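You operate a simulated robot arm through the tools that you are given. There is no shell and no other tool. Be economical: measure what you need, move in short steps, check, and stop when the job is done.

The job below is to be done with a simulated two-armed robot. You get a single attempt, and the scene is never put back.

JOB
Put one of the card scraps from the top of the packing table on the shelf under the check bench. Take the cream felt pad on the top of the check bench and put it away on the clear patch on the steel bench. Take the grey core on the top of the check bench and put it away on the shelf under the hand strapping bench. Fetch the yellow edge pad and set it in the hp pan. Put the yellow film roll from the top of the check bench on the buckle shelf. Take the yellow felt pad and leave it on the red rubber pad. Put one of the drying bags from the top of the check bench on the coil shelf. Take the empty strap reel and put it on the white spacer plate on the packing bench. Any order will do. Set down upright: grey core.

The check looks at the end state, three seconds after you hand in, the way a careful person would. Anything else that was tipped, shoved, dropped, spilled or broken makes it a failure.

ROBOT AND FRAMES
Two 6-joint arms with two-finger parallel grippers on one trunk, on a base that drives. Base frame: it is fixed to the floor where the robot stands at the start and does not move with it; the origin is under the middle of the robot, x ahead of it, y to its left, z up; the surface under the hand at the start is at about z = 860. Units: mm, degrees, N and s.
The left shoulder is at the start at [80, 216, 1610], the right one opposite. With the tool pointing down near the work surface each hand reaches from about 100 to 680 mm from the robot's upright axis, wherever it stands, measured 20 degrees to its own side. Places, roughly: buckle shelf [2700, 2400, 1300]; card scrap (10x6x6 cm) [400, -600, 900]; card scrap (8x6x5 cm) [600, -300, 900]; card scrap (9x6x5 cm) [500, -100, 900]; clear patch on the steel bench [7100, 600, 900]; coil shelf [2700, 2400, 900]; cream felt pad (7x5x4 cm) [900, 900, 900]; drying bag [1000, 2500, 1000]; empty strap reel (8x8x6 cm) [500, -5700, 300]; grey core (6x5x5 cm) [700, 1500, 900]; pan (94x22 cm) [5020, 2200, 740]; red rubber pad (11x11x2 cm) [800, 2500, 900]; shelf under the check bench [700, 1700, 300]; shelf under the hand strapping bench [500, -8000, 300]; spacer plate [2500, -6750, 750]; yellow edge pad (5x4x3 cm) [700, 2100, 900]; yellow felt pad (7x5x4 cm) [800, 2200, 900]; yellow film roll (5x5x4 cm) [800, 2100, 900]. Payload 3.43 kg a hand.
The tool frame of a hand sits at the grasp point between the pads (the TCP): z along the fingers, y along the line on which they close. The tips reach 30 mm beyond it. Largest opening 94 mm; finger width 28, thickness 10; the body of the gripper, 50 by 96 mm, starts 55 mm behind the TCP.
Orientation is that of the tool frame in the base frame, as a unit quaternion [x, y, z, w]. With the fingers straight down and closing along the base's y, the tool's x points along the base's -x, its y along +y and its z along -z.

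CONTROLS
- The arms move only by the tool apply_moves. It takes "left_series", "right_series" or both (then of equal length, played together; a hand with none holds still); each is a list of rows, each a list of 3 entries, a list of its own where there are three numbers: the shift along the tool's x, y, z in mm, then the turn, a rotation vector about the tool's x, y, z in degrees, then the opening in per cent of the stroke, from 0 (shut) to 100 (fully open). In form: [[[x, y, z], [wx, wy, wz], claw], ...]. A call has 1 to 10 rows; each row shifts and turns the commanded pose from where the row before left it, along the tool's axes as they then stand. A row lasts 0.2 s, in which the tool goes at most 50 mm and 8.6 degrees; a call with a longer step from one row to the next is refused whole, and so is a gripper value outside its range. Where a pose cannot be reached the arm comes as near as it can. A force on the tool above 40 N (or 10 N above the force at the start of the call, whichever is more), or a blocked arm, ends the call early, and 0.2 s more pass. The fingers move at their own pace (about 72 mm/s each) and stop on an object; they squeeze with about 20 N. The grip force told is the motor's: it shows also when the fingers shut on nothing. Time passes only in rows, and 0.2 s behind the last, so rows that do not move let the fingers close. It gives the time, the measured TCP pose, the force on the tool (base axes), the opening and the grip force at its end, in the units of the frame above (readings bear some noise), with the torque about the TCP (base axes, N m) and any sound that the robot's microphone picked up.
- Cameras (640 x 400 px; columns grow to the right, rows downward): "scene" is now at [92.8, -36.4, 1759.9]; the picture's right is [-0.48, -0.88, 0.00], its down [-0.73, 0.40, -0.56] and it looks along [0.49, -0.27, -0.83] (base axes); focal length 271 px, centre (320, 200). "left" rides on the left gripper at [76, -14, -102] in its tool frame; the picture's right is [0.18, 0.98, 0.00], its down [-0.75, 0.14, -0.64] and it looks along [-0.63, 0.12, 0.77] (tool axes); focal length 243 px, centre (320, 200). "right" rides on the right gripper at [76, 14, -102] in its tool frame; the picture's right is [-0.18, 0.98, 0.00], its down [-0.75, -0.14, -0.64] and it looks along [-0.63, -0.12, 0.77] (tool axes); focal length 243 px, centre (320, 200). There is no depth. A picture from a camera that has moved, and an enlarged one, comes with that camera's place and axes in the base frame and with its lens.
- grab_frame(camera): a new picture of that camera. No time passes.
- raise_lower(by): slides the trunk up (or, below 0, down) by that many mm; the arms and the scene camera ride with it, the base frame stays. It gives what a move gives, with no picture.
- roll_base(legs): drives the robot by 1 to 6 legs, each [ahead, left, turn to the left] in mm, mm and degrees, along the robot's own axes; the way and the turn of a leg run together, so that a leg with both is an arc; at most 1500 mm and 180 degrees a leg. The arms and the cameras ride along, it lands a little off, and it stops where it bumps. It gives what a move gives.
- pan_tilt(pan, tilt): turns the head with the scene camera to pan (to the left, within 86 degrees either way) and tilt (down, from -29 to 69), counted from straight ahead of the robot. It gives what a move gives.
- zoom(camera, box): a new picture of the part [left, top, right, bottom] of that camera's present view, enlarged. No time passes.
- sign_off(): hands the job in; it is judged then, once.

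Work in short steps. Places have to be worked out from the pictures, the camera data and where the tool is seen: move nearer, look again, correct. Check each grasp and each placing, and mend what went wrong. You have 483 turns and 238 pictures in all, those below and enlarged ones among them. Open the grippers and draw the arms clear of the work before you hand the job in, unless the task says otherwise; then end with one line.

The tools are called after "Emit:" by a JSON object that holds its "op" and its "data". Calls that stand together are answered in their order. apply_moves: Moves the arms, as the interface text tells. Its arguments: {"type":"object","properties":{"left_series":{"type":"array","items":{"type":"array"}},"right_series":{"type":"array","items":{"type":"array"}}},"required":[]} The other tools are called the same way: raise_lower (by) slides the trunk up or down; roll_base (legs) drives the base; pan_tilt (pan, tilt) turns the head that bears the scene camera; grab_frame (camera) takes a picture; zoom (camera, box) takes an enlarged picture of a part of a camera's view; sign_off () hands the job in.

At the start:

```text
clock: 0.0
left_tcp_pos: [562.9, -3.9, 1110.9]
left_ee_rot: [0.0, 1.0, 0.0, 0.0]
left_ft_force: [0.0, 0.7, 0.5]
left_moment: [0.01, 0.0, 0.0]
left_width: 93.8
left_gripper_force: 0.2
right_tcp_pos: [345.4, -303.5, 999.7]
right_ee_rot: [-0.001, 1.0, 0.0, -0.001]
right_ft_force: [-0.2, 0.1, 0.3]
right_moment: [0.03, 0.0, -0.02]
right_width: 93.6
right_gripper_force: 0.1
trunk travel left (down, up): [-840.0, 0.0]
robot x, y, heading: [-0.4, 0.9, 0.1]
head pan, tilt: [-28.9, 56.1]
```

scene: 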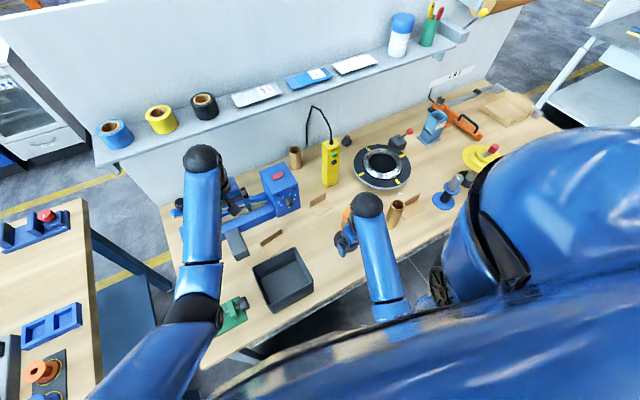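
right: 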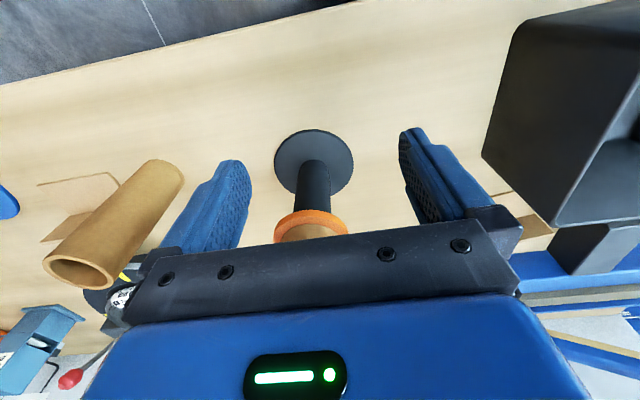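
left: 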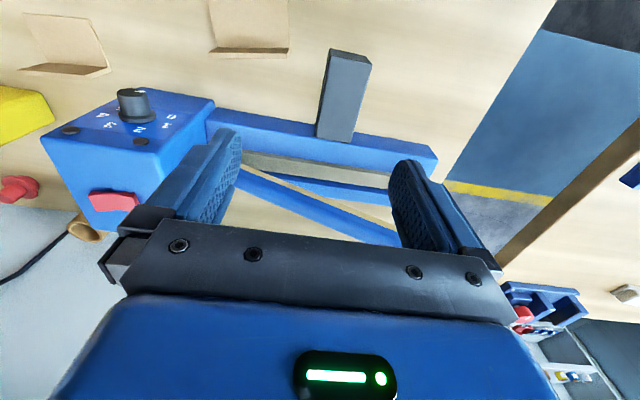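

The packing table is ahead, with card scraps as folded brown angles and the check bench to the left. I look around with the head first.

Emit:
{"op": "pan_tilt", "data": {"pan": 0, "tilt": 45}}

Emit:
{"op": "grab_frame", "data": {"camera": "scene"}}

Emit:
{"op": "pan_tilt", "data": {"pan": 60, "tilt": 35}}

Emit:
{"op": "grab_frame", "data": {"camera": "scene"}}

```text
clock: 0.9
left_tcp_pos: [562.9, -4.6, 1111.8]
left_ee_rot: [0.0, 1.0, 0.001, 0.0]
left_ft_force: [-0.5, -0.3, -1.0]
left_moment: [-0.03, -0.01, 0.01]
left_width: 94.0
left_gripper_force: 0.1
right_tcp_pos: [346.8, -303.7, 1000.7]
right_ee_rot: [-0.001, 1.0, 0.0, 0.0]
right_ft_force: [0.2, -0.1, 0.5]
right_moment: [0.03, -0.02, -0.01]
right_width: 93.7
right_gripper_force: 0.1
trunk travel left (down, up): [-840.0, 0.0]
robot x, y, heading: [-3.3, 2.3, -0.0]
head pan, tilt: [0.0, 45.0]
```

```text
234 pictures are left
camera scene: at [112.2, -2.2, 1774.6], right [0.0, -1.0, 0.0], down [-0.71, 0.0, -0.71], along [0.71, 0.0, -0.71], focal length 271 px, centre (320, 200)
```

scene: 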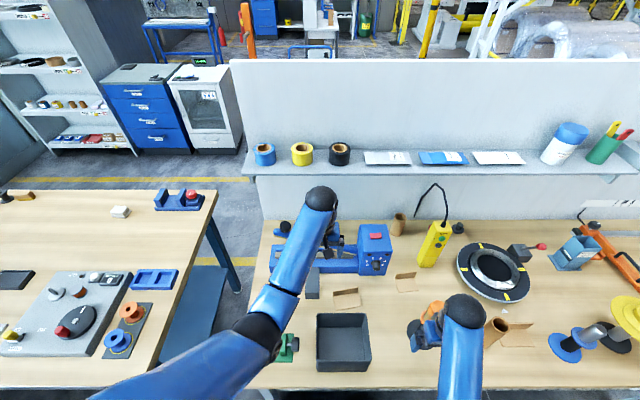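

```text
clock: 2.2
left_tcp_pos: [564.8, -3.9, 1112.1]
left_ee_rot: [0.0, 1.0, 0.0, 0.0]
left_ft_force: [-0.7, -1.1, 0.1]
left_moment: [0.0, 0.03, 0.0]
left_width: 94.1
left_gripper_force: 0.1
right_tcp_pos: [346.8, -305.6, 999.8]
right_ee_rot: [0.0, 1.0, 0.001, 0.0]
right_ft_force: [0.3, 0.7, 0.2]
right_moment: [0.01, -0.02, 0.0]
right_width: 94.2
right_gripper_force: 0.0
trunk travel left (down, up): [-840.0, 0.0]
robot x, y, heading: [1.2, -1.3, 0.1]
head pan, tilt: [60.0, 35.0]
```

```text
233 pictures are left
camera scene: at [74.9, 74.1, 1789.5], right [0.87, -0.5, 0.0], down [-0.29, -0.5, -0.82], along [0.41, 0.71, -0.57], focal length 271 px, centre (320, 200)
```

scene: 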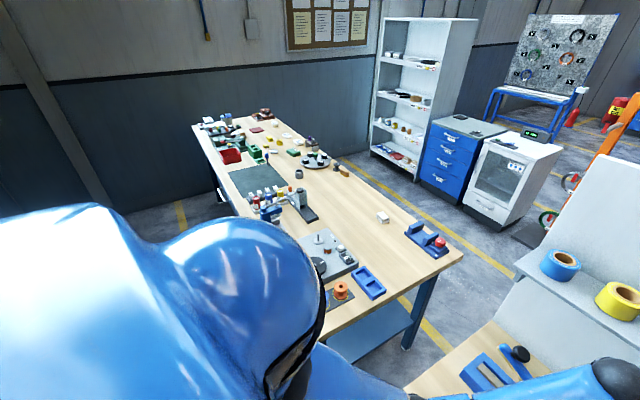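

I zoom in on the scraps at the packing table, and check the right side too.

Emit:
{"op": "pan_tilt", "data": {"pan": 0, "tilt": 60}}

Emit:
{"op": "zoom", "data": {"camera": "scene", "box": [280, 120, 480, 245]}}

Emit:
{"op": "zoom", "data": {"camera": "left", "box": [0, 0, 400, 250]}}

```text
clock: 3.5
left_tcp_pos: [563.7, -3.4, 1111.8]
left_ee_rot: [0.0, 1.0, 0.0, 0.0]
left_ft_force: [-0.4, -0.3, -0.5]
left_moment: [0.0, 0.01, 0.0]
left_width: 94.1
left_gripper_force: 0.0
right_tcp_pos: [345.9, -303.0, 999.4]
right_ee_rot: [0.0, 1.0, 0.0, 0.0]
right_ft_force: [-0.1, 0.3, 0.1]
right_moment: [-0.02, -0.01, 0.03]
right_width: 94.0
right_gripper_force: 0.0
trunk travel left (down, up): [-840.0, 0.0]
robot x, y, heading: [0.3, 2.3, -0.1]
head pan, tilt: [0.0, 60.0]
```

```text
3.20 times, centred on (380, 182) of scene
camera zoom: at [97.5, -2.1, 1755.2], right [0.0, -1.0, 0.0], down [-0.87, 0.0, -0.5], along [0.5, 0.0, -0.87], focal length 866 px, centre (128, 256)
```

zoom: 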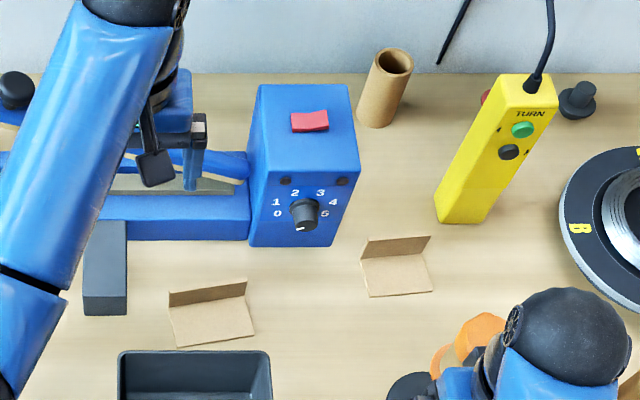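

```text
1.60 times, centred on (200, 125) of left
camera zoom: at [485.8, -18.5, 1214.6], right [-0.18, 0.98, 0.0], down [0.75, 0.14, 0.64], along [0.63, 0.12, -0.77], focal length 388 px, centre (512, 320)
```

zoom: 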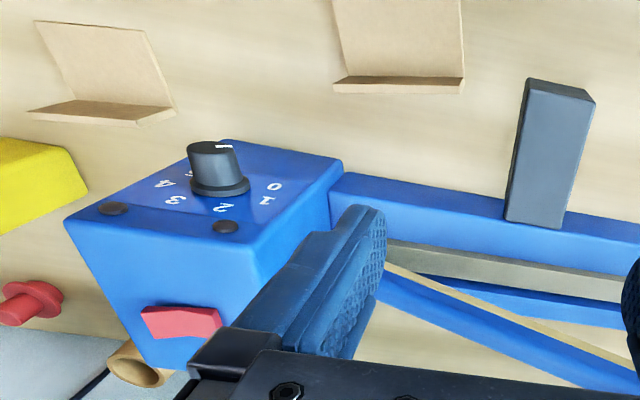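

Scraps are L-shaped with a standing flange on the far side. I take the one at about (552,-94), pinching its flange with the left hand; first turn the tool by 81° in place.

Emit:
{"op": "apply_moves", "data": {"left_series": [[[0, 0, 0], [0, 0, 8.1], 100], [[0, 0, 0], [0, 0, 8.1], 100], [[0, 0, 0], [0, 0, 8.1], 100], [[0, 0, 0], [0, 0, 8.1], 100], [[0, 0, 0], [0, 0, 8.1], 100], [[0, 0, 0], [0, 0, 8.1], 100], [[0, 0, 0], [0, 0, 8.1], 100], [[0, 0, 0], [0, 0, 8.1], 100], [[0, 0, 0], [0, 0, 8.1], 100], [[0, 0, 0], [0, 0, 8.1], 100]]}}

Emit:
{"op": "grab_frame", "data": {"camera": "left"}}

```text
clock: 5.7
left_tcp_pos: [564.6, -5.0, 1112.1]
left_ee_rot: [0.649, 0.76, -0.001, -0.001]
left_ft_force: [0.7, -0.2, -0.5]
left_moment: [-0.01, 0.01, -0.01]
left_width: 93.8
left_gripper_force: 0.1
right_tcp_pos: [347.4, -301.9, 999.9]
right_ee_rot: [-0.001, 1.0, 0.0, 0.0]
right_ft_force: [-0.3, -0.2, 0.0]
right_moment: [-0.02, 0.0, -0.01]
right_width: 93.8
right_gripper_force: 0.1
trunk travel left (down, up): [-840.0, 0.0]
robot x, y, heading: [2.5, -1.3, 0.0]
head pan, tilt: [0.0, 60.0]
```

```text
230 pictures are left
camera left: at [535.9, 69.0, 1214.6], right [0.94, 0.33, 0.0], down [0.26, -0.72, 0.64], along [0.21, -0.61, -0.77], focal length 243 px, centre (320, 200)
```

left: 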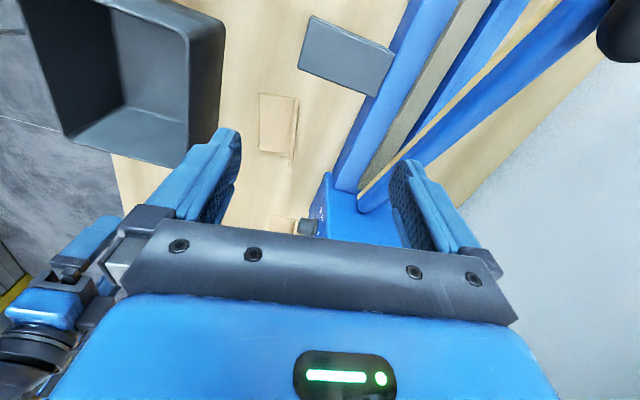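

The flange is at about (547,-90). Move above it, lower to about z 980, then look.

Emit:
{"op": "apply_moves", "data": {"left_series": [[[-43, -15, 0], [0, 0, 0], 100], [[-43, -15, 0], [0, 0, 0], 100], [[0, 0, 45], [0, 0, 0], 70], [[0, 0, 45], [0, 0, 0], 70], [[0, 0, 40], [0, 0, 0], 70]]}}

Emit:
{"op": "grab_frame", "data": {"camera": "left"}}

Emit:
{"op": "zoom", "data": {"camera": "scene", "box": [260, 140, 420, 240]}}

```text
clock: 6.9
left_tcp_pos: [548.3, -95.0, 981.8]
left_ee_rot: [0.65, 0.76, 0.001, -0.001]
left_ft_force: [-0.1, -0.8, 0.2]
left_moment: [0.05, 0.0, 0.0]
left_width: 65.5
left_gripper_force: 0.0
right_tcp_pos: [346.2, -304.6, 1000.6]
right_ee_rot: [0.0, 1.0, 0.0, 0.001]
right_ft_force: [-0.3, -0.8, 0.7]
right_moment: [-0.02, 0.0, 0.05]
right_width: 93.9
right_gripper_force: 0.0
trunk travel left (down, up): [-840.0, 0.0]
robot x, y, heading: [-3.0, 2.3, 0.3]
head pan, tilt: [0.0, 60.0]
```

```text
229 pictures are left
camera left: at [519.8, -22.2, 1083.6], right [0.94, 0.34, 0.0], down [0.26, -0.72, 0.64], along [0.22, -0.6, -0.77], focal length 243 px, centre (320, 200)
```

left: 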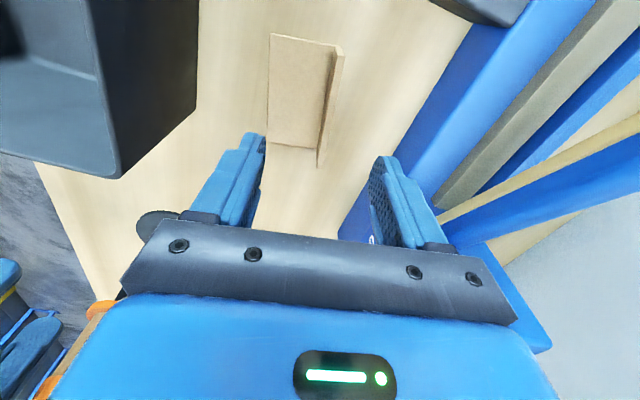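

```text
4.00 times, centred on (340, 190) of scene
camera zoom: at [97.9, -3.5, 1755.2], right [0.0, -1.0, 0.0], down [-0.87, 0.0, -0.5], along [0.5, 0.0, -0.87], focal length 1082 px, centre (240, 240)
```

zoom: 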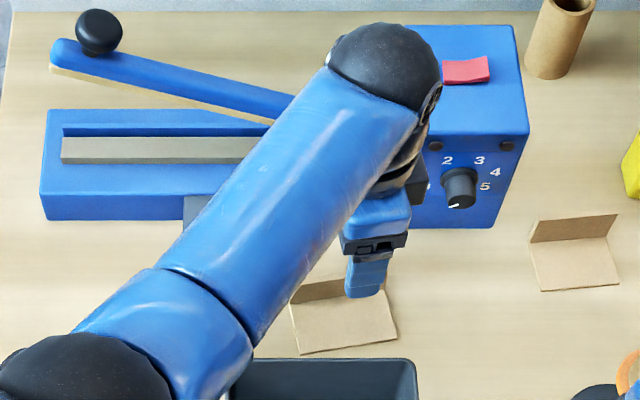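

Flange lies between the fingers, centred at about y=-82. Shift 12 mm along tool x, lower 83 mm and close.

Emit:
{"op": "apply_moves", "data": {"left_series": [[[12, 0, 40], [0, 0, 0], 70], [[0, 0, 25], [0, 0, 0], 60], [[0, 0, 18], [0, 0, 0], 60], [[0, 0, 0], [0, 0, 0], 0], [[0, 0, 0], [0, 0, 0], 0], [[0, 0, 0], [0, 0, 0], 0]]}}

Emit:
{"op": "grab_frame", "data": {"camera": "left"}}

```text
clock: 8.3
left_tcp_pos: [543.5, -82.3, 903.0]
left_ee_rot: [0.649, 0.761, 0.0, 0.0]
left_ft_force: [-0.2, 1.6, 0.8]
left_moment: [0.02, 0.01, -0.01]
left_width: 8.9
left_gripper_force: 20.3
left hand out of reach, approached as far as the arm can: row 3
right_tcp_pos: [346.5, -303.2, 999.9]
right_ee_rot: [0.0, 1.0, 0.0, 0.0]
right_ft_force: [-0.6, -0.2, -0.1]
right_moment: [-0.02, 0.0, 0.0]
right_width: 94.3
right_gripper_force: 0.2
trunk travel left (down, up): [-840.0, 0.0]
robot x, y, heading: [0.4, 0.8, -0.2]
head pan, tilt: [0.0, 60.0]
```

```text
227 pictures are left
camera left: at [514.9, -8.5, 1005.0], right [0.94, 0.34, 0.0], down [0.26, -0.72, 0.64], along [0.22, -0.6, -0.77], focal length 243 px, centre (320, 200)
```

left: 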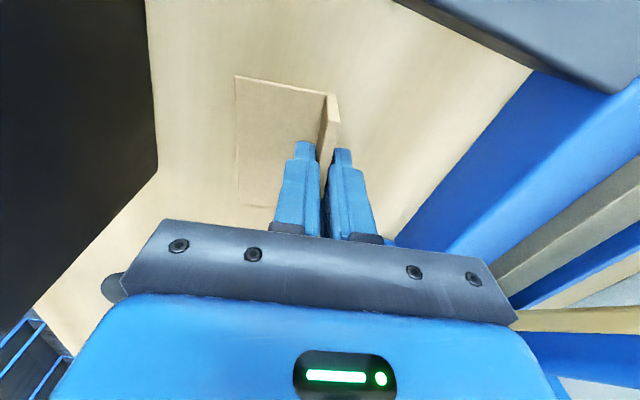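

The flange is held (width 8.9). Lift both hands.

Emit:
{"op": "apply_moves", "data": {"left_series": [[[0, 0, -50], [0, 0, 0], 0], [[0, 0, -50], [0, 0, 0], 0], [[0, 0, -50], [0, 0, 0], 0], [[0, 0, -50], [0, 0, 0], 0], [[0, 0, -50], [0, 0, 0], 0]], "right_series": [[[0, 0, -50], [0, 0, 0], 100], [[0, 0, -50], [0, 0, 0], 100], [[0, 0, -50], [0, 0, 0], 100], [[0, 0, -50], [0, 0, 0], 100], [[0, 0, 0], [0, 0, 0], 100]]}}

Emit:
{"op": "grab_frame", "data": {"camera": "left"}}

Emit:
{"op": "grab_frame", "data": {"camera": "scene"}}

```text
clock: 9.5
left_tcp_pos: [548.4, -86.0, 1143.5]
left_ee_rot: [0.649, 0.76, 0.0, 0.0]
left_ft_force: [-0.2, 0.4, -0.1]
left_moment: [-0.03, 0.01, 0.03]
left_width: 0.2
left_gripper_force: 19.6
left hand out of reach, approached as far as the arm can: row 5
right_tcp_pos: [346.8, -302.3, 1042.9]
right_ee_rot: [0.0, 1.0, -0.002, 0.001]
right_ft_force: [0.3, -0.2, -0.4]
right_moment: [-0.02, 0.0, 0.02]
right_width: 94.0
right_gripper_force: 0.0
right hand out of reach, approached as far as the arm can: row 1, 2, 3, 4
trunk travel left (down, up): [-840.0, 0.0]
robot x, y, heading: [4.0, 2.1, 0.1]
head pan, tilt: [0.0, 60.0]
```

```text
226 pictures are left
camera left: at [520.5, -12.8, 1247.0], right [0.94, 0.34, 0.0], down [0.26, -0.72, 0.64], along [0.22, -0.6, -0.77], focal length 243 px, centre (320, 200)
```

left: 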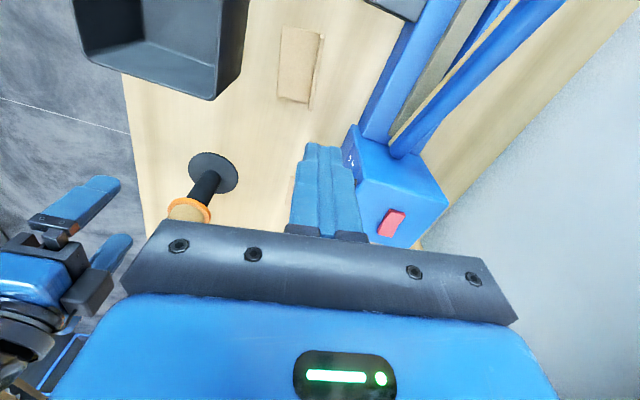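

```text
225 pictures are left
camera scene: at [97.2, -2.3, 1755.1], right [0.0, -1.0, 0.0], down [-0.87, 0.0, -0.5], along [0.5, 0.0, -0.87], focal length 271 px, centre (320, 200)
```

scene: 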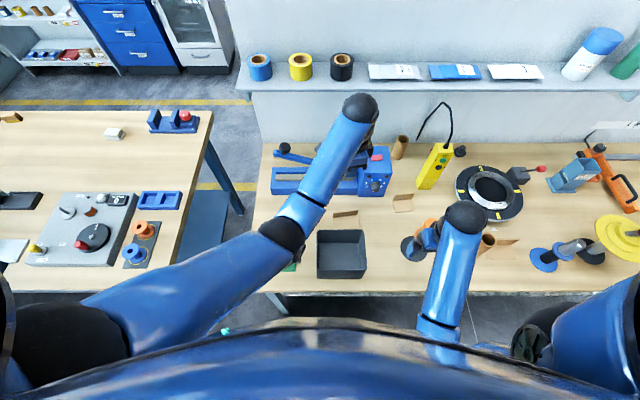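

The scrap slipped out and is still standing in place. I lift the right hand out of the way, and look closer at the scrap.

Emit:
{"op": "apply_moves", "data": {"right_series": [[[-40, 0, -30], [0, 0, 0], 100], [[-40, 0, -30], [0, 0, 0], 100], [[-40, 0, -40], [0, 0, 0], 100], [[0, 0, -40], [0, 0, 0], 100], [[0, 0, -40], [0, 0, 0], 100], [[0, 0, -40], [0, 0, 0], 100]]}}

Emit:
{"op": "zoom", "data": {"camera": "left", "box": [240, 0, 400, 100]}}

Emit:
{"op": "zoom", "data": {"camera": "scene", "box": [290, 180, 430, 267]}}

```text
refused: row 3 steps farther than a row can; nothing moved
```

```text
4.00 times, centred on (320, 50) of left
camera zoom: at [520.5, -12.8, 1247.0], right [0.94, 0.34, 0.0], down [0.26, -0.72, 0.64], along [0.22, -0.6, -0.77], focal length 970 px, centre (320, 800)
```

zoom: 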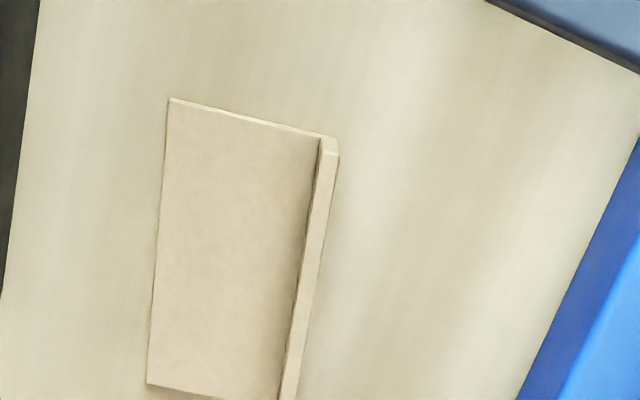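

```text
4.57 times, centred on (360, 224) of scene
camera zoom: at [97.2, -2.3, 1755.1], right [0.0, -1.0, 0.0], down [-0.87, 0.0, -0.5], along [0.5, 0.0, -0.87], focal length 1237 px, centre (137, 93)
```

zoom: 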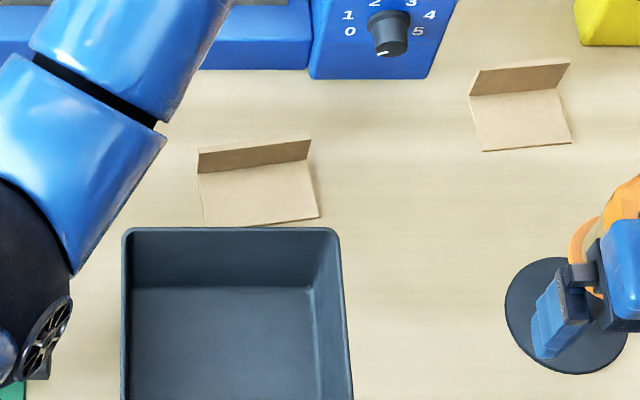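

The flange runs (537,-50) to (548,-140), top about z 903. I'll regrasp deeper after lowering the trunk; first raise the right hand.

Emit:
{"op": "apply_moves", "data": {"right_series": [[[-30, 0, -30], [0, 0, 0], 100], [[-30, 0, -30], [0, 0, 0], 100], [[-30, 0, -30], [0, 0, 0], 100], [[-10, 0, -40], [0, 0, 0], 100], [[0, 0, -40], [0, 0, 0], 100], [[0, 0, -40], [0, 0, 0], 100]]}}

```text
clock: 10.9
left_tcp_pos: [549.2, -87.6, 1144.0]
left_ee_rot: [0.649, 0.76, 0.0, 0.0]
left_ft_force: [0.2, 0.2, -0.7]
left_moment: [-0.01, 0.01, 0.04]
left_width: 0.0
left_gripper_force: 20.1
right_tcp_pos: [479.6, -310.6, 1057.4]
right_ee_rot: [-0.001, 1.0, -0.001, 0.001]
right_ft_force: [0.4, -0.1, 0.1]
right_moment: [0.0, 0.01, 0.04]
right_width: 94.1
right_gripper_force: 0.1
right hand out of reach, approached as far as the arm can: row 1, 2, 3, 4, 5, 6
trunk travel left (down, up): [-840.0, 0.0]
robot x, y, heading: [-3.7, -1.9, -0.0]
head pan, tilt: [0.0, 60.0]
```

Move the right hand farther out where it can rise.

Emit:
{"op": "apply_moves", "data": {"right_series": [[[-30, 0, 0], [0, 0, 0], 100], [[-30, 0, -20], [0, 0, 0], 100], [[-30, 0, -20], [0, 0, 0], 100], [[-30, 0, -20], [0, 0, 0], 100], [[0, 0, -20], [0, 0, 0], 100], [[0, 0, -20], [0, 0, 0], 100]]}}

```text
clock: 12.3
left_tcp_pos: [547.7, -86.9, 1143.2]
left_ee_rot: [0.649, 0.761, 0.0, 0.0]
left_ft_force: [0.8, 0.4, 0.4]
left_moment: [0.0, 0.0, 0.03]
left_width: 0.0
left_gripper_force: 20.1
right_tcp_pos: [617.7, -311.4, 1132.8]
right_ee_rot: [-0.001, 1.0, 0.0, 0.0]
right_ft_force: [-0.5, 0.3, 0.6]
right_moment: [0.0, 0.02, 0.0]
right_width: 94.2
right_gripper_force: 0.0
right hand out of reach, approached as far as the arm can: row 5, 6
trunk travel left (down, up): [-840.0, 0.0]
robot x, y, heading: [-6.0, -1.3, -0.1]
head pan, tilt: [0.0, 60.0]
```

Lower the trunk 100 mm so that the left hand reaches the table well.

Emit:
{"op": "raise_lower", "data": {"by": -100}}

Emit:
{"op": "apply_moves", "data": {"left_series": [[[-7, -6, 40], [0, 0, 0], 50], [[0, 0, 40], [0, 0, 0], 50], [[0, 0, 20], [0, 0, 0], 50]]}}

Emit:
{"op": "grab_frame", "data": {"camera": "left"}}

```text
clock: 13.7
left_tcp_pos: [548.7, -85.9, 1043.2]
left_ee_rot: [0.649, 0.76, 0.0, 0.0]
left_ft_force: [-0.6, 0.2, -0.2]
left_moment: [-0.02, -0.03, 0.01]
left_width: 0.1
left_gripper_force: 20.0
right_tcp_pos: [618.1, -312.2, 1033.6]
right_ee_rot: [-0.001, 1.0, 0.0, 0.001]
right_ft_force: [-0.5, 0.0, 0.2]
right_moment: [0.0, -0.01, 0.05]
right_width: 94.1
right_gripper_force: 0.1
trunk travel left (down, up): [-740.0, 100.0]
robot x, y, heading: [-2.0, 1.9, 0.0]
head pan, tilt: [0.0, 60.0]
```

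```text
clock: 14.5
left_tcp_pos: [543.8, -94.1, 943.0]
left_ee_rot: [0.65, 0.76, 0.0, 0.0]
left_ft_force: [-0.5, -0.3, 0.1]
left_moment: [-0.04, 0.01, 0.0]
left_width: 46.9
left_gripper_force: 0.0
right_tcp_pos: [618.0, -311.4, 1032.3]
right_ee_rot: [-0.001, 1.0, -0.001, 0.001]
right_ft_force: [0.1, 0.7, -0.3]
right_moment: [0.0, -0.02, 0.01]
right_width: 94.1
right_gripper_force: 0.2
trunk travel left (down, up): [-740.0, 100.0]
robot x, y, heading: [1.1, 3.8, 0.1]
head pan, tilt: [0.0, 60.0]
```

```text
222 pictures are left
camera left: at [516.3, -20.7, 1045.5], right [0.94, 0.34, 0.0], down [0.26, -0.72, 0.64], along [0.22, -0.61, -0.77], focal length 243 px, centre (320, 200)
```

left: 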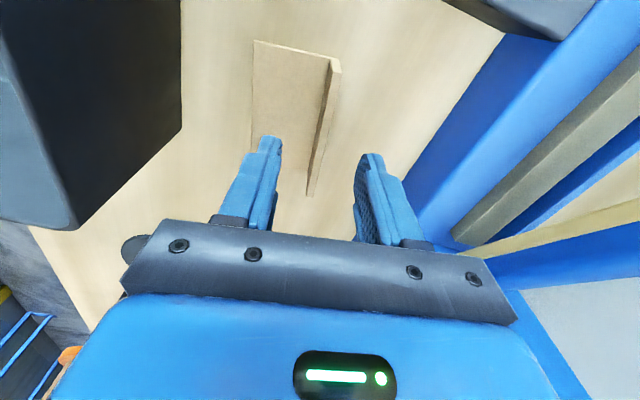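

Centred on the flange. Lower 47 mm gently and close, then lift slowly 30 mm.

Emit:
{"op": "apply_moves", "data": {"left_series": [[[0, 0, 25], [0, 0, 0], 50], [[0, 0, 12], [0, 0, 0], 50], [[0, 0, 10], [0, 0, 0], 50], [[0, 0, 0], [0, 0, 0], 0], [[0, 0, 0], [0, 0, 0], 0], [[0, 0, 0], [0, 0, 0], 0]]}}

Emit:
{"op": "apply_moves", "data": {"left_series": [[[0, 0, -8], [0, 0, 0], 0], [[0, 0, -10], [0, 0, 0], 0], [[0, 0, -15], [0, 0, 0], 0]]}}

Emit:
{"op": "grab_frame", "data": {"camera": "left"}}

```text
clock: 15.9
left_tcp_pos: [543.8, -94.3, 898.2]
left_ee_rot: [0.65, 0.76, 0.0, 0.0]
left_ft_force: [-0.4, 0.1, -0.3]
left_moment: [-0.01, 0.0, 0.02]
left_width: 9.0
left_gripper_force: 19.8
right_tcp_pos: [617.7, -311.7, 1033.3]
right_ee_rot: [-0.001, 1.0, -0.001, 0.0]
right_ft_force: [0.5, -0.6, 0.6]
right_moment: [0.01, -0.01, 0.01]
right_width: 93.9
right_gripper_force: 0.0
trunk travel left (down, up): [-740.0, 100.0]
robot x, y, heading: [-0.8, 1.7, -0.2]
head pan, tilt: [0.0, 60.0]
```

```text
clock: 16.7
left_tcp_pos: [544.9, -91.9, 930.4]
left_ee_rot: [0.65, 0.76, 0.0, -0.001]
left_ft_force: [-0.1, 0.5, -0.5]
left_moment: [0.02, 0.03, 0.02]
left_width: 9.1
left_gripper_force: 20.2
right_tcp_pos: [616.8, -311.4, 1033.9]
right_ee_rot: [0.0, 1.0, -0.001, 0.002]
right_ft_force: [0.0, -0.9, -0.4]
right_moment: [-0.01, -0.01, 0.03]
right_width: 94.0
right_gripper_force: 0.2
trunk travel left (down, up): [-740.0, 100.0]
robot x, y, heading: [1.7, -3.3, 0.2]
head pan, tilt: [0.0, 60.0]
```

```text
221 pictures are left
camera left: at [516.8, -19.8, 1032.8], right [0.94, 0.34, 0.0], down [0.26, -0.72, 0.64], along [0.22, -0.6, -0.77], focal length 243 px, centre (320, 200)
```

left: 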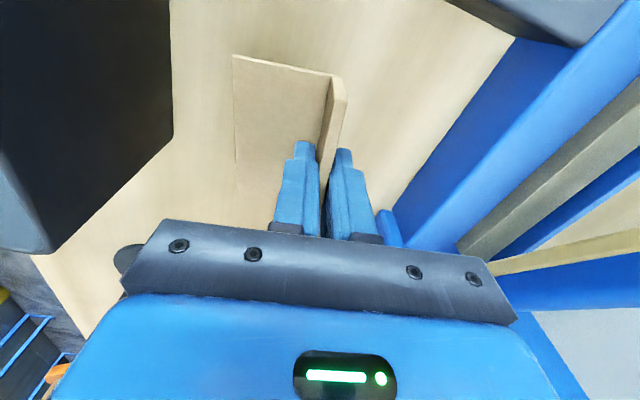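

It's held now. Lift on, more gently.

Emit:
{"op": "apply_moves", "data": {"left_series": [[[0, 0, -20], [0, 0, 0], 0], [[0, 0, -20], [0, 0, 0], 0], [[0, 0, -20], [0, 0, 0], 0], [[0, 0, -20], [0, 0, 0], 0], [[0, 0, -10], [0, 0, 0], 0]]}}

Emit:
{"op": "raise_lower", "data": {"by": 100}}

Emit:
{"op": "pan_tilt", "data": {"pan": 0, "tilt": 60}}

Emit:
{"op": "grab_frame", "data": {"camera": "left"}}

```text
clock: 17.9
left_tcp_pos: [544.3, -94.5, 1019.2]
left_ee_rot: [0.649, 0.761, 0.0, 0.001]
left_ft_force: [0.1, -0.3, 0.5]
left_moment: [-0.01, -0.03, -0.01]
left_width: 9.2
left_gripper_force: 20.3
right_tcp_pos: [617.1, -311.5, 1033.7]
right_ee_rot: [0.0, 1.0, -0.001, 0.001]
right_ft_force: [-0.2, 0.5, 0.5]
right_moment: [0.03, 0.0, 0.01]
right_width: 94.1
right_gripper_force: 0.1
trunk travel left (down, up): [-740.0, 100.0]
robot x, y, heading: [-0.1, -2.4, 0.3]
head pan, tilt: [0.0, 60.0]
```

```text
clock: 19.2
left_tcp_pos: [543.5, -93.6, 1118.6]
left_ee_rot: [0.65, 0.76, 0.001, 0.0]
left_ft_force: [-0.4, -0.1, -0.4]
left_moment: [0.0, -0.01, 0.01]
left_width: 9.4
left_gripper_force: 20.2
right_tcp_pos: [617.5, -312.6, 1134.3]
right_ee_rot: [-0.001, 1.0, -0.001, 0.001]
right_ft_force: [-0.4, -0.5, 0.6]
right_moment: [0.03, -0.01, 0.0]
right_width: 94.1
right_gripper_force: 0.0
trunk travel left (down, up): [-840.0, 0.0]
robot x, y, heading: [-1.1, 0.8, -0.1]
head pan, tilt: [0.0, 60.0]
```

```text
clock: 19.8
left_tcp_pos: [544.9, -92.5, 1118.4]
left_ee_rot: [0.65, 0.76, 0.0, 0.0]
left_ft_force: [0.2, 0.4, -0.9]
left_moment: [-0.02, 0.0, -0.01]
left_width: 8.9
left_gripper_force: 19.6
right_tcp_pos: [618.5, -312.2, 1134.2]
right_ee_rot: [-0.001, 1.0, 0.0, 0.001]
right_ft_force: [0.2, -0.4, -0.1]
right_moment: [0.01, 0.0, -0.03]
right_width: 94.2
right_gripper_force: 0.1
trunk travel left (down, up): [-840.0, 0.0]
robot x, y, heading: [-1.4, 1.7, 0.1]
head pan, tilt: [0.0, 60.0]
```

```text
220 pictures are left
camera left: at [516.0, -20.3, 1221.4], right [0.94, 0.34, 0.0], down [0.26, -0.72, 0.64], along [0.22, -0.6, -0.77], focal length 243 px, centre (320, 200)
```

left: 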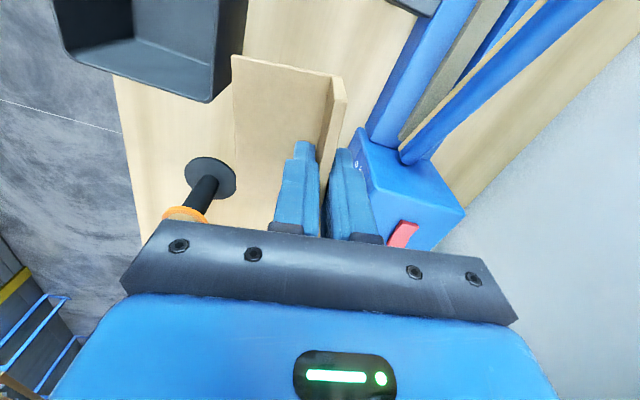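

Held firmly. I back off 350 mm and look to the left.

Emit:
{"op": "roll_base", "data": {"legs": [[-350, 0, 0]]}}

Emit:
{"op": "pan_tilt", "data": {"pan": 45, "tilt": 30}}

Emit:
{"op": "grab_frame", "data": {"camera": "scene"}}

Emit:
{"op": "pan_tilt", "data": {"pan": -80, "tilt": 15}}

Emit:
{"op": "grab_frame", "data": {"camera": "scene"}}

```text
clock: 22.1
left_tcp_pos: [190.4, -92.2, 1118.2]
left_ee_rot: [0.647, 0.763, 0.0, 0.0]
left_ft_force: [-0.5, 0.7, -0.9]
left_moment: [0.01, 0.03, 0.0]
left_width: 9.2
left_gripper_force: 20.4
right_tcp_pos: [265.8, -309.6, 1131.8]
right_ee_rot: [-0.002, 1.0, -0.001, -0.001]
right_ft_force: [0.4, -0.9, -0.1]
right_moment: [0.02, 0.02, -0.03]
right_width: 94.1
right_gripper_force: 0.0
trunk travel left (down, up): [-840.0, 0.0]
robot x, y, heading: [-358.7, 0.1, 0.2]
head pan, tilt: [0.0, 60.0]
```

```text
clock: 23.2
left_tcp_pos: [186.4, -91.8, 1119.9]
left_ee_rot: [0.647, 0.762, 0.0, 0.0]
left_ft_force: [0.1, 0.8, -1.6]
left_moment: [0.05, 0.0, 0.03]
left_width: 9.3
left_gripper_force: 19.9
right_tcp_pos: [261.5, -310.2, 1133.2]
right_ee_rot: [-0.003, 1.0, -0.001, 0.001]
right_ft_force: [0.6, 0.2, 0.0]
right_moment: [0.03, 0.05, 0.01]
right_width: 93.7
right_gripper_force: 0.0
trunk travel left (down, up): [-840.0, 0.0]
robot x, y, heading: [-356.8, -3.2, 0.3]
head pan, tilt: [45.0, 30.0]
```

```text
219 pictures are left
camera scene: at [-262.7, 61.4, 1797.3], right [0.71, -0.7, 0.0], down [-0.35, -0.36, -0.87], along [0.61, 0.61, -0.5], focal length 271 px, centre (320, 200)
```

scene: 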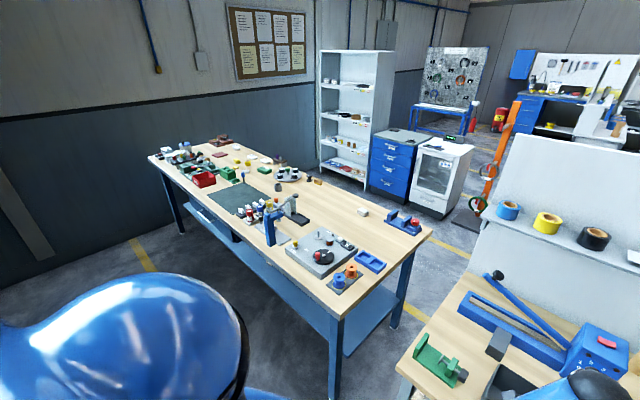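

```text
clock: 25.3
left_tcp_pos: [188.3, -91.5, 1118.7]
left_ee_rot: [0.648, 0.762, -0.001, -0.001]
left_ft_force: [-0.6, 0.8, 0.1]
left_moment: [-0.02, -0.03, -0.01]
left_width: 9.1
left_gripper_force: 20.8
right_tcp_pos: [263.3, -310.1, 1133.6]
right_ee_rot: [-0.002, 1.0, -0.001, 0.001]
right_ft_force: [-0.3, -0.2, -0.3]
right_moment: [-0.02, -0.01, -0.01]
right_width: 94.0
right_gripper_force: 0.2
trunk travel left (down, up): [-840.0, 0.0]
robot x, y, heading: [-358.5, 1.4, 0.3]
head pan, tilt: [-80.0, 15.0]
```

```text
218 pictures are left
camera scene: at [-309.3, -94.8, 1821.5], right [-0.98, -0.18, 0.0], down [-0.05, 0.25, -0.97], along [0.17, -0.95, -0.26], focal length 271 px, centre (320, 200)
```

scene: 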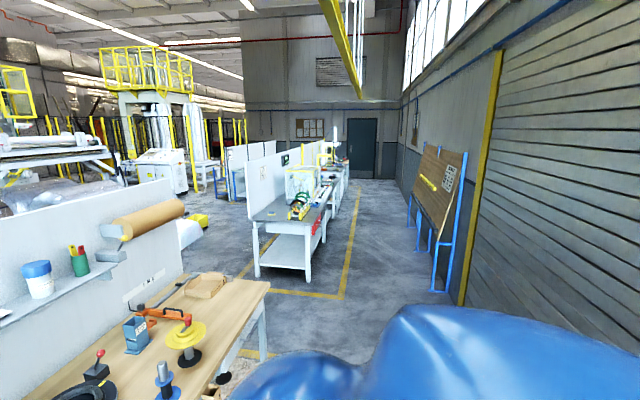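

Corridor at x≈-360 is free. Drive left 1500 along the bench and look at the bench top and the shelf.

Emit:
{"op": "roll_base", "data": {"legs": [[0, 1500, 0]]}}

Emit:
{"op": "pan_tilt", "data": {"pan": 0, "tilt": 40}}

Emit:
{"op": "grab_frame", "data": {"camera": "scene"}}

```text
clock: 32.7
left_tcp_pos: [172.8, 1420.5, 1119.6]
left_ee_rot: [0.643, 0.766, 0.0, 0.0]
left_ft_force: [0.4, 0.6, 0.0]
left_moment: [-0.02, 0.01, -0.03]
left_width: 9.2
left_gripper_force: 19.8
right_tcp_pos: [250.5, 1203.3, 1132.5]
right_ee_rot: [-0.007, 1.0, 0.0, 0.001]
right_ft_force: [-0.1, 0.5, 0.3]
right_moment: [0.0, 0.0, 0.03]
right_width: 94.0
right_gripper_force: 0.1
trunk travel left (down, up): [-840.0, 0.0]
robot x, y, heading: [-373.2, 1508.1, 0.7]
head pan, tilt: [-80.0, 15.0]
```

```text
clock: 34.3
left_tcp_pos: [173.5, 1422.1, 1118.8]
left_ee_rot: [0.643, 0.766, 0.0, 0.0]
left_ft_force: [0.3, 0.1, 1.3]
left_moment: [0.01, 0.04, -0.02]
left_width: 9.4
left_gripper_force: 19.9
right_tcp_pos: [250.4, 1203.2, 1133.2]
right_ee_rot: [-0.008, 1.0, -0.001, 0.001]
right_ft_force: [-0.2, 0.2, -0.8]
right_moment: [-0.01, 0.01, 0.02]
right_width: 94.1
right_gripper_force: 0.2
trunk travel left (down, up): [-840.0, 0.0]
robot x, y, heading: [-369.7, 1506.6, 1.0]
head pan, tilt: [0.0, 40.0]
```

```text
217 pictures are left
camera scene: at [-256.0, 1506.0, 1781.9], right [0.01, -1.0, 0.0], down [-0.64, -0.01, -0.77], along [0.77, 0.01, -0.64], focal length 271 px, centre (320, 200)
```

scene: 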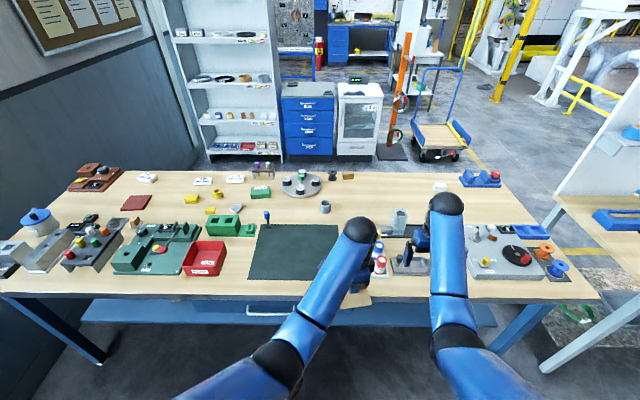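

The bench top is well visible. To inspect the shelf under it, back off 150 mm and lower the trunk.

Emit:
{"op": "roll_base", "data": {"legs": [[-150, 0, -0.8]]}}

Emit:
{"op": "raise_lower", "data": {"by": -700}}

Emit:
{"op": "pan_tilt", "data": {"pan": 0, "tilt": 35}}

Emit:
{"op": "grab_frame", "data": {"camera": "scene"}}

```text
clock: 35.6
left_tcp_pos: [24.0, 1414.3, 1116.5]
left_ee_rot: [0.648, 0.761, -0.001, -0.002]
left_ft_force: [0.9, 0.6, 0.6]
left_moment: [0.0, 0.01, -0.02]
left_width: 9.3
left_gripper_force: 20.2
right_tcp_pos: [97.5, 1194.8, 1131.9]
right_ee_rot: [-0.002, 1.0, -0.001, -0.001]
right_ft_force: [0.4, -0.3, -0.1]
right_moment: [-0.02, -0.01, -0.01]
right_width: 94.1
right_gripper_force: 0.1
trunk travel left (down, up): [-840.0, 0.0]
robot x, y, heading: [-526.6, 1504.6, 0.3]
head pan, tilt: [0.0, 40.0]
```

```text
refused: -700 is not a number from -400 to 400
```

```text
clock: 36.3
left_tcp_pos: [21.8, 1413.0, 1117.5]
left_ee_rot: [0.649, 0.761, -0.001, 0.0]
left_ft_force: [0.6, 0.8, -0.6]
left_moment: [-0.03, -0.03, -0.01]
left_width: 9.5
left_gripper_force: 20.0
right_tcp_pos: [96.4, 1194.6, 1132.6]
right_ee_rot: [-0.002, 1.0, -0.001, 0.0]
right_ft_force: [-0.5, 0.5, 0.0]
right_moment: [-0.01, -0.02, 0.01]
right_width: 94.1
right_gripper_force: 0.0
trunk travel left (down, up): [-840.0, 0.0]
robot x, y, heading: [-525.8, 1507.2, 0.4]
head pan, tilt: [0.0, 35.0]
```

```text
216 pictures are left
camera scene: at [-401.8, 1503.2, 1789.2], right [0.0, -1.0, 0.0], down [-0.58, 0.0, -0.82], along [0.82, 0.0, -0.58], focal length 271 px, centre (320, 200)
```

scene: 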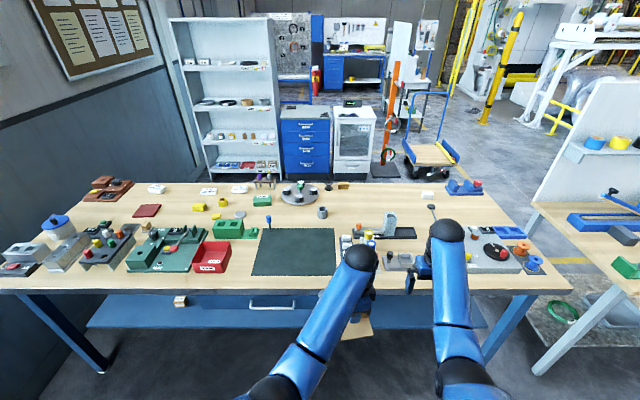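

Lower in two steps and look under the bench.

Emit:
{"op": "raise_lower", "data": {"by": -400}}

Emit:
{"op": "raise_lower", "data": {"by": -200}}

Emit:
{"op": "pan_tilt", "data": {"pan": 10, "tilt": 35}}

Emit:
{"op": "grab_frame", "data": {"camera": "scene"}}

```text
clock: 40.1
left_tcp_pos: [19.8, 1413.5, 719.4]
left_ee_rot: [0.648, 0.761, 0.0, 0.0]
left_ft_force: [1.0, 0.6, -0.1]
left_moment: [-0.01, 0.01, 0.01]
left_width: 9.3
left_gripper_force: 20.0
right_tcp_pos: [93.9, 1195.8, 733.8]
right_ee_rot: [-0.002, 1.0, -0.001, 0.001]
right_ft_force: [0.5, 0.3, 0.5]
right_moment: [-0.01, 0.05, 0.02]
right_width: 94.1
right_gripper_force: 0.0
trunk travel left (down, up): [-440.0, 400.0]
robot x, y, heading: [-520.7, 1504.3, 0.1]
head pan, tilt: [0.0, 35.0]
```

```text
clock: 42.3
left_tcp_pos: [19.3, 1413.3, 518.6]
left_ee_rot: [0.648, 0.762, 0.0, 0.001]
left_ft_force: [-0.3, 0.4, 0.5]
left_moment: [-0.02, 0.02, -0.02]
left_width: 9.4
left_gripper_force: 20.4
right_tcp_pos: [93.4, 1194.8, 533.9]
right_ee_rot: [-0.001, 1.0, 0.0, 0.0]
right_ft_force: [-0.6, -0.3, 0.8]
right_moment: [-0.02, 0.03, 0.01]
right_width: 94.0
right_gripper_force: 0.1
trunk travel left (down, up): [-240.0, 600.0]
robot x, y, heading: [-523.1, 1507.6, 0.1]
head pan, tilt: [0.0, 35.0]
```

```text
clock: 43.0
left_tcp_pos: [20.4, 1413.4, 519.4]
left_ee_rot: [0.648, 0.761, 0.001, 0.0]
left_ft_force: [0.6, -0.2, -0.8]
left_moment: [0.0, 0.01, 0.0]
left_width: 9.4
left_gripper_force: 20.4
right_tcp_pos: [93.8, 1195.4, 533.0]
right_ee_rot: [-0.003, 1.0, -0.001, 0.001]
right_ft_force: [0.5, -0.2, 0.2]
right_moment: [0.03, 0.0, 0.0]
right_width: 94.2
right_gripper_force: 0.0
trunk travel left (down, up): [-240.0, 600.0]
robot x, y, heading: [-526.0, 1506.5, 0.1]
head pan, tilt: [10.0, 35.0]
```

```text
215 pictures are left
camera scene: at [-406.7, 1518.6, 1189.5], right [0.18, -0.98, 0.0], down [-0.56, -0.1, -0.82], along [0.81, 0.14, -0.57], focal length 271 px, centre (320, 200)
```

scene: 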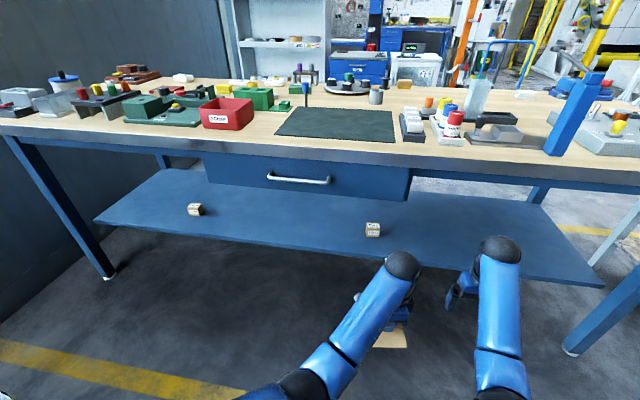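

The shelf is clear between y≈1500 and 2350; a drawer's underside is at about z 710. Plan: slide in with this arm shape by driving forward. Shift left 380 and lower another 120 and look again to fix the shelf height.

Emit:
{"op": "roll_base", "data": {"legs": [[0, 380, 0]]}}

Emit:
{"op": "raise_lower", "data": {"by": -120}}

Emit:
{"op": "pan_tilt", "data": {"pan": 0, "tilt": 20}}

Emit:
{"op": "grab_frame", "data": {"camera": "scene"}}

Emit:
{"op": "grab_frame", "data": {"camera": "left"}}

```text
clock: 45.4
left_tcp_pos: [18.3, 1785.2, 518.8]
left_ee_rot: [0.65, 0.76, 0.0, 0.0]
left_ft_force: [0.1, -0.2, -0.1]
left_moment: [-0.01, 0.01, 0.01]
left_width: 9.0
left_gripper_force: 19.8
right_tcp_pos: [93.0, 1565.0, 535.0]
right_ee_rot: [0.0, 1.0, -0.001, 0.001]
right_ft_force: [-0.8, 0.4, -0.6]
right_moment: [0.02, 0.02, 0.0]
right_width: 94.1
right_gripper_force: 0.1
trunk travel left (down, up): [-240.0, 600.0]
robot x, y, heading: [-525.7, 1876.4, 0.2]
head pan, tilt: [10.0, 35.0]
```

```text
clock: 46.9
left_tcp_pos: [19.2, 1783.6, 399.0]
left_ee_rot: [0.65, 0.76, 0.001, -0.001]
left_ft_force: [0.2, 0.9, -0.5]
left_moment: [-0.01, -0.01, -0.01]
left_width: 9.1
left_gripper_force: 19.6
right_tcp_pos: [92.5, 1564.2, 413.6]
right_ee_rot: [-0.001, 1.0, -0.001, 0.001]
right_ft_force: [0.2, -0.4, 0.4]
right_moment: [0.02, 0.0, -0.01]
right_width: 93.8
right_gripper_force: 0.1
trunk travel left (down, up): [-120.0, 720.0]
robot x, y, heading: [-521.9, 1875.3, -0.4]
head pan, tilt: [10.0, 35.0]
```

```text
clock: 47.7
left_tcp_pos: [19.8, 1783.7, 398.0]
left_ee_rot: [0.651, 0.759, -0.001, 0.0]
left_ft_force: [-0.5, 0.0, -0.2]
left_moment: [0.01, -0.05, 0.01]
left_width: 9.5
left_gripper_force: 19.6
right_tcp_pos: [93.9, 1565.1, 414.3]
right_ee_rot: [0.001, 1.0, -0.002, 0.001]
right_ft_force: [-0.1, -0.9, 0.0]
right_moment: [0.0, -0.01, 0.04]
right_width: 93.9
right_gripper_force: 0.0
trunk travel left (down, up): [-120.0, 720.0]
robot x, y, heading: [-520.1, 1874.7, 0.0]
head pan, tilt: [0.0, 20.0]
```

```text
214 pictures are left
camera scene: at [-400.6, 1875.1, 1093.3], right [0.0, -1.0, 0.0], down [-0.34, 0.0, -0.94], along [0.94, 0.0, -0.34], focal length 271 px, centre (320, 200)
```

scene: 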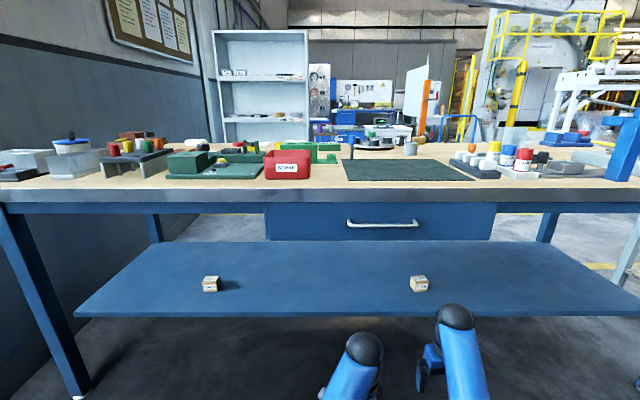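

```text
213 pictures are left
camera left: at [-8.5, 1856.5, 501.4], right [0.94, 0.33, 0.0], down [0.26, -0.72, 0.64], along [0.22, -0.61, -0.77], focal length 243 px, centre (320, 200)
```

left: 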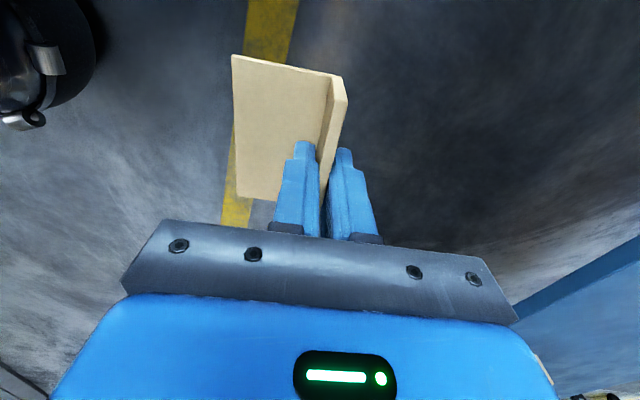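

The shelf edge triangulates to x≈390, z≈380, so headroom under the drawer is tight; the stretch right of the drawer (y<1360) has more headroom. I go there and look again.

Emit:
{"op": "roll_base", "data": {"legs": [[0, -725, 0]]}}

Emit:
{"op": "zoom", "data": {"camera": "scene", "box": [80, 150, 560, 400]}}

Emit:
{"op": "raise_lower", "data": {"by": 150}}

Emit:
{"op": "zoom", "data": {"camera": "scene", "box": [80, 150, 560, 400]}}

```text
clock: 51.6
left_tcp_pos: [21.1, 1064.1, 398.3]
left_ee_rot: [0.647, 0.762, 0.0, 0.0]
left_ft_force: [-0.4, -0.7, -0.4]
left_moment: [-0.03, 0.01, 0.0]
left_width: 9.1
left_gripper_force: 19.3
right_tcp_pos: [96.3, 847.5, 412.9]
right_ee_rot: [-0.003, 1.0, 0.001, 0.0]
right_ft_force: [-0.2, 0.5, 0.0]
right_moment: [0.01, 0.0, 0.01]
right_width: 94.0
right_gripper_force: 0.0
trunk travel left (down, up): [-120.0, 720.0]
robot x, y, heading: [-519.0, 1155.1, 0.3]
head pan, tilt: [0.0, 20.0]
```

```text
1.33 times, centred on (320, 275) of scene
camera zoom: at [-399.2, 1154.2, 1093.3], right [0.01, -1.0, 0.0], down [-0.34, 0.0, -0.94], along [0.94, 0.0, -0.34], focal length 361 px, centre (320, 100)
```

zoom: 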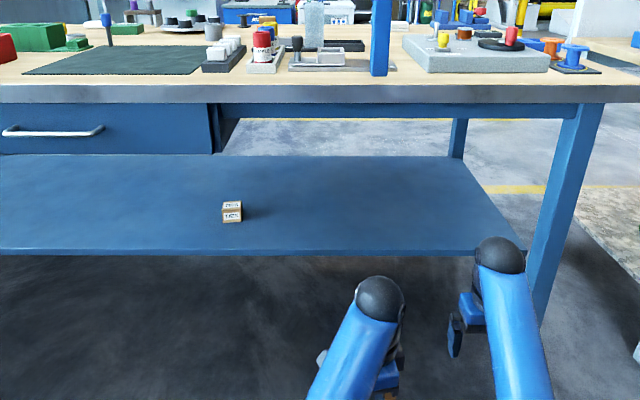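

```text
clock: 53.4
left_tcp_pos: [22.4, 1065.8, 548.8]
left_ee_rot: [0.647, 0.762, -0.001, 0.001]
left_ft_force: [0.1, -0.5, -0.4]
left_moment: [-0.02, -0.02, -0.01]
left_width: 9.4
left_gripper_force: 19.8
right_tcp_pos: [94.8, 846.8, 563.4]
right_ee_rot: [-0.003, 1.0, 0.0, -0.001]
right_ft_force: [0.3, 0.8, -0.5]
right_moment: [0.02, 0.0, 0.01]
right_width: 94.3
right_gripper_force: 0.1
trunk travel left (down, up): [-270.0, 570.0]
robot x, y, heading: [-522.6, 1157.6, 0.3]
head pan, tilt: [0.0, 20.0]
```

```text
1.33 times, centred on (320, 275) of scene
camera zoom: at [-398.9, 1154.4, 1243.2], right [0.01, -1.0, 0.0], down [-0.34, 0.0, -0.94], along [0.94, 0.0, -0.34], focal length 361 px, centre (320, 100)
```

zoom: 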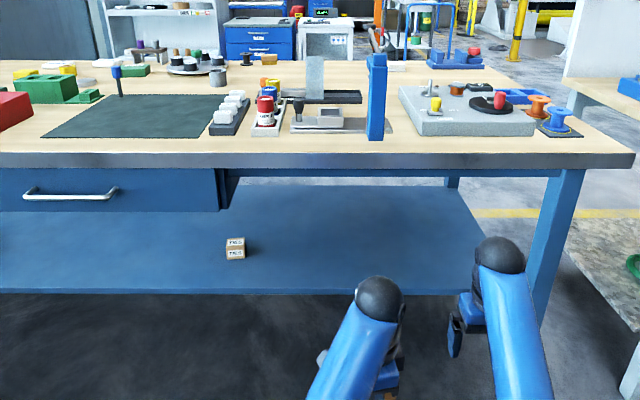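

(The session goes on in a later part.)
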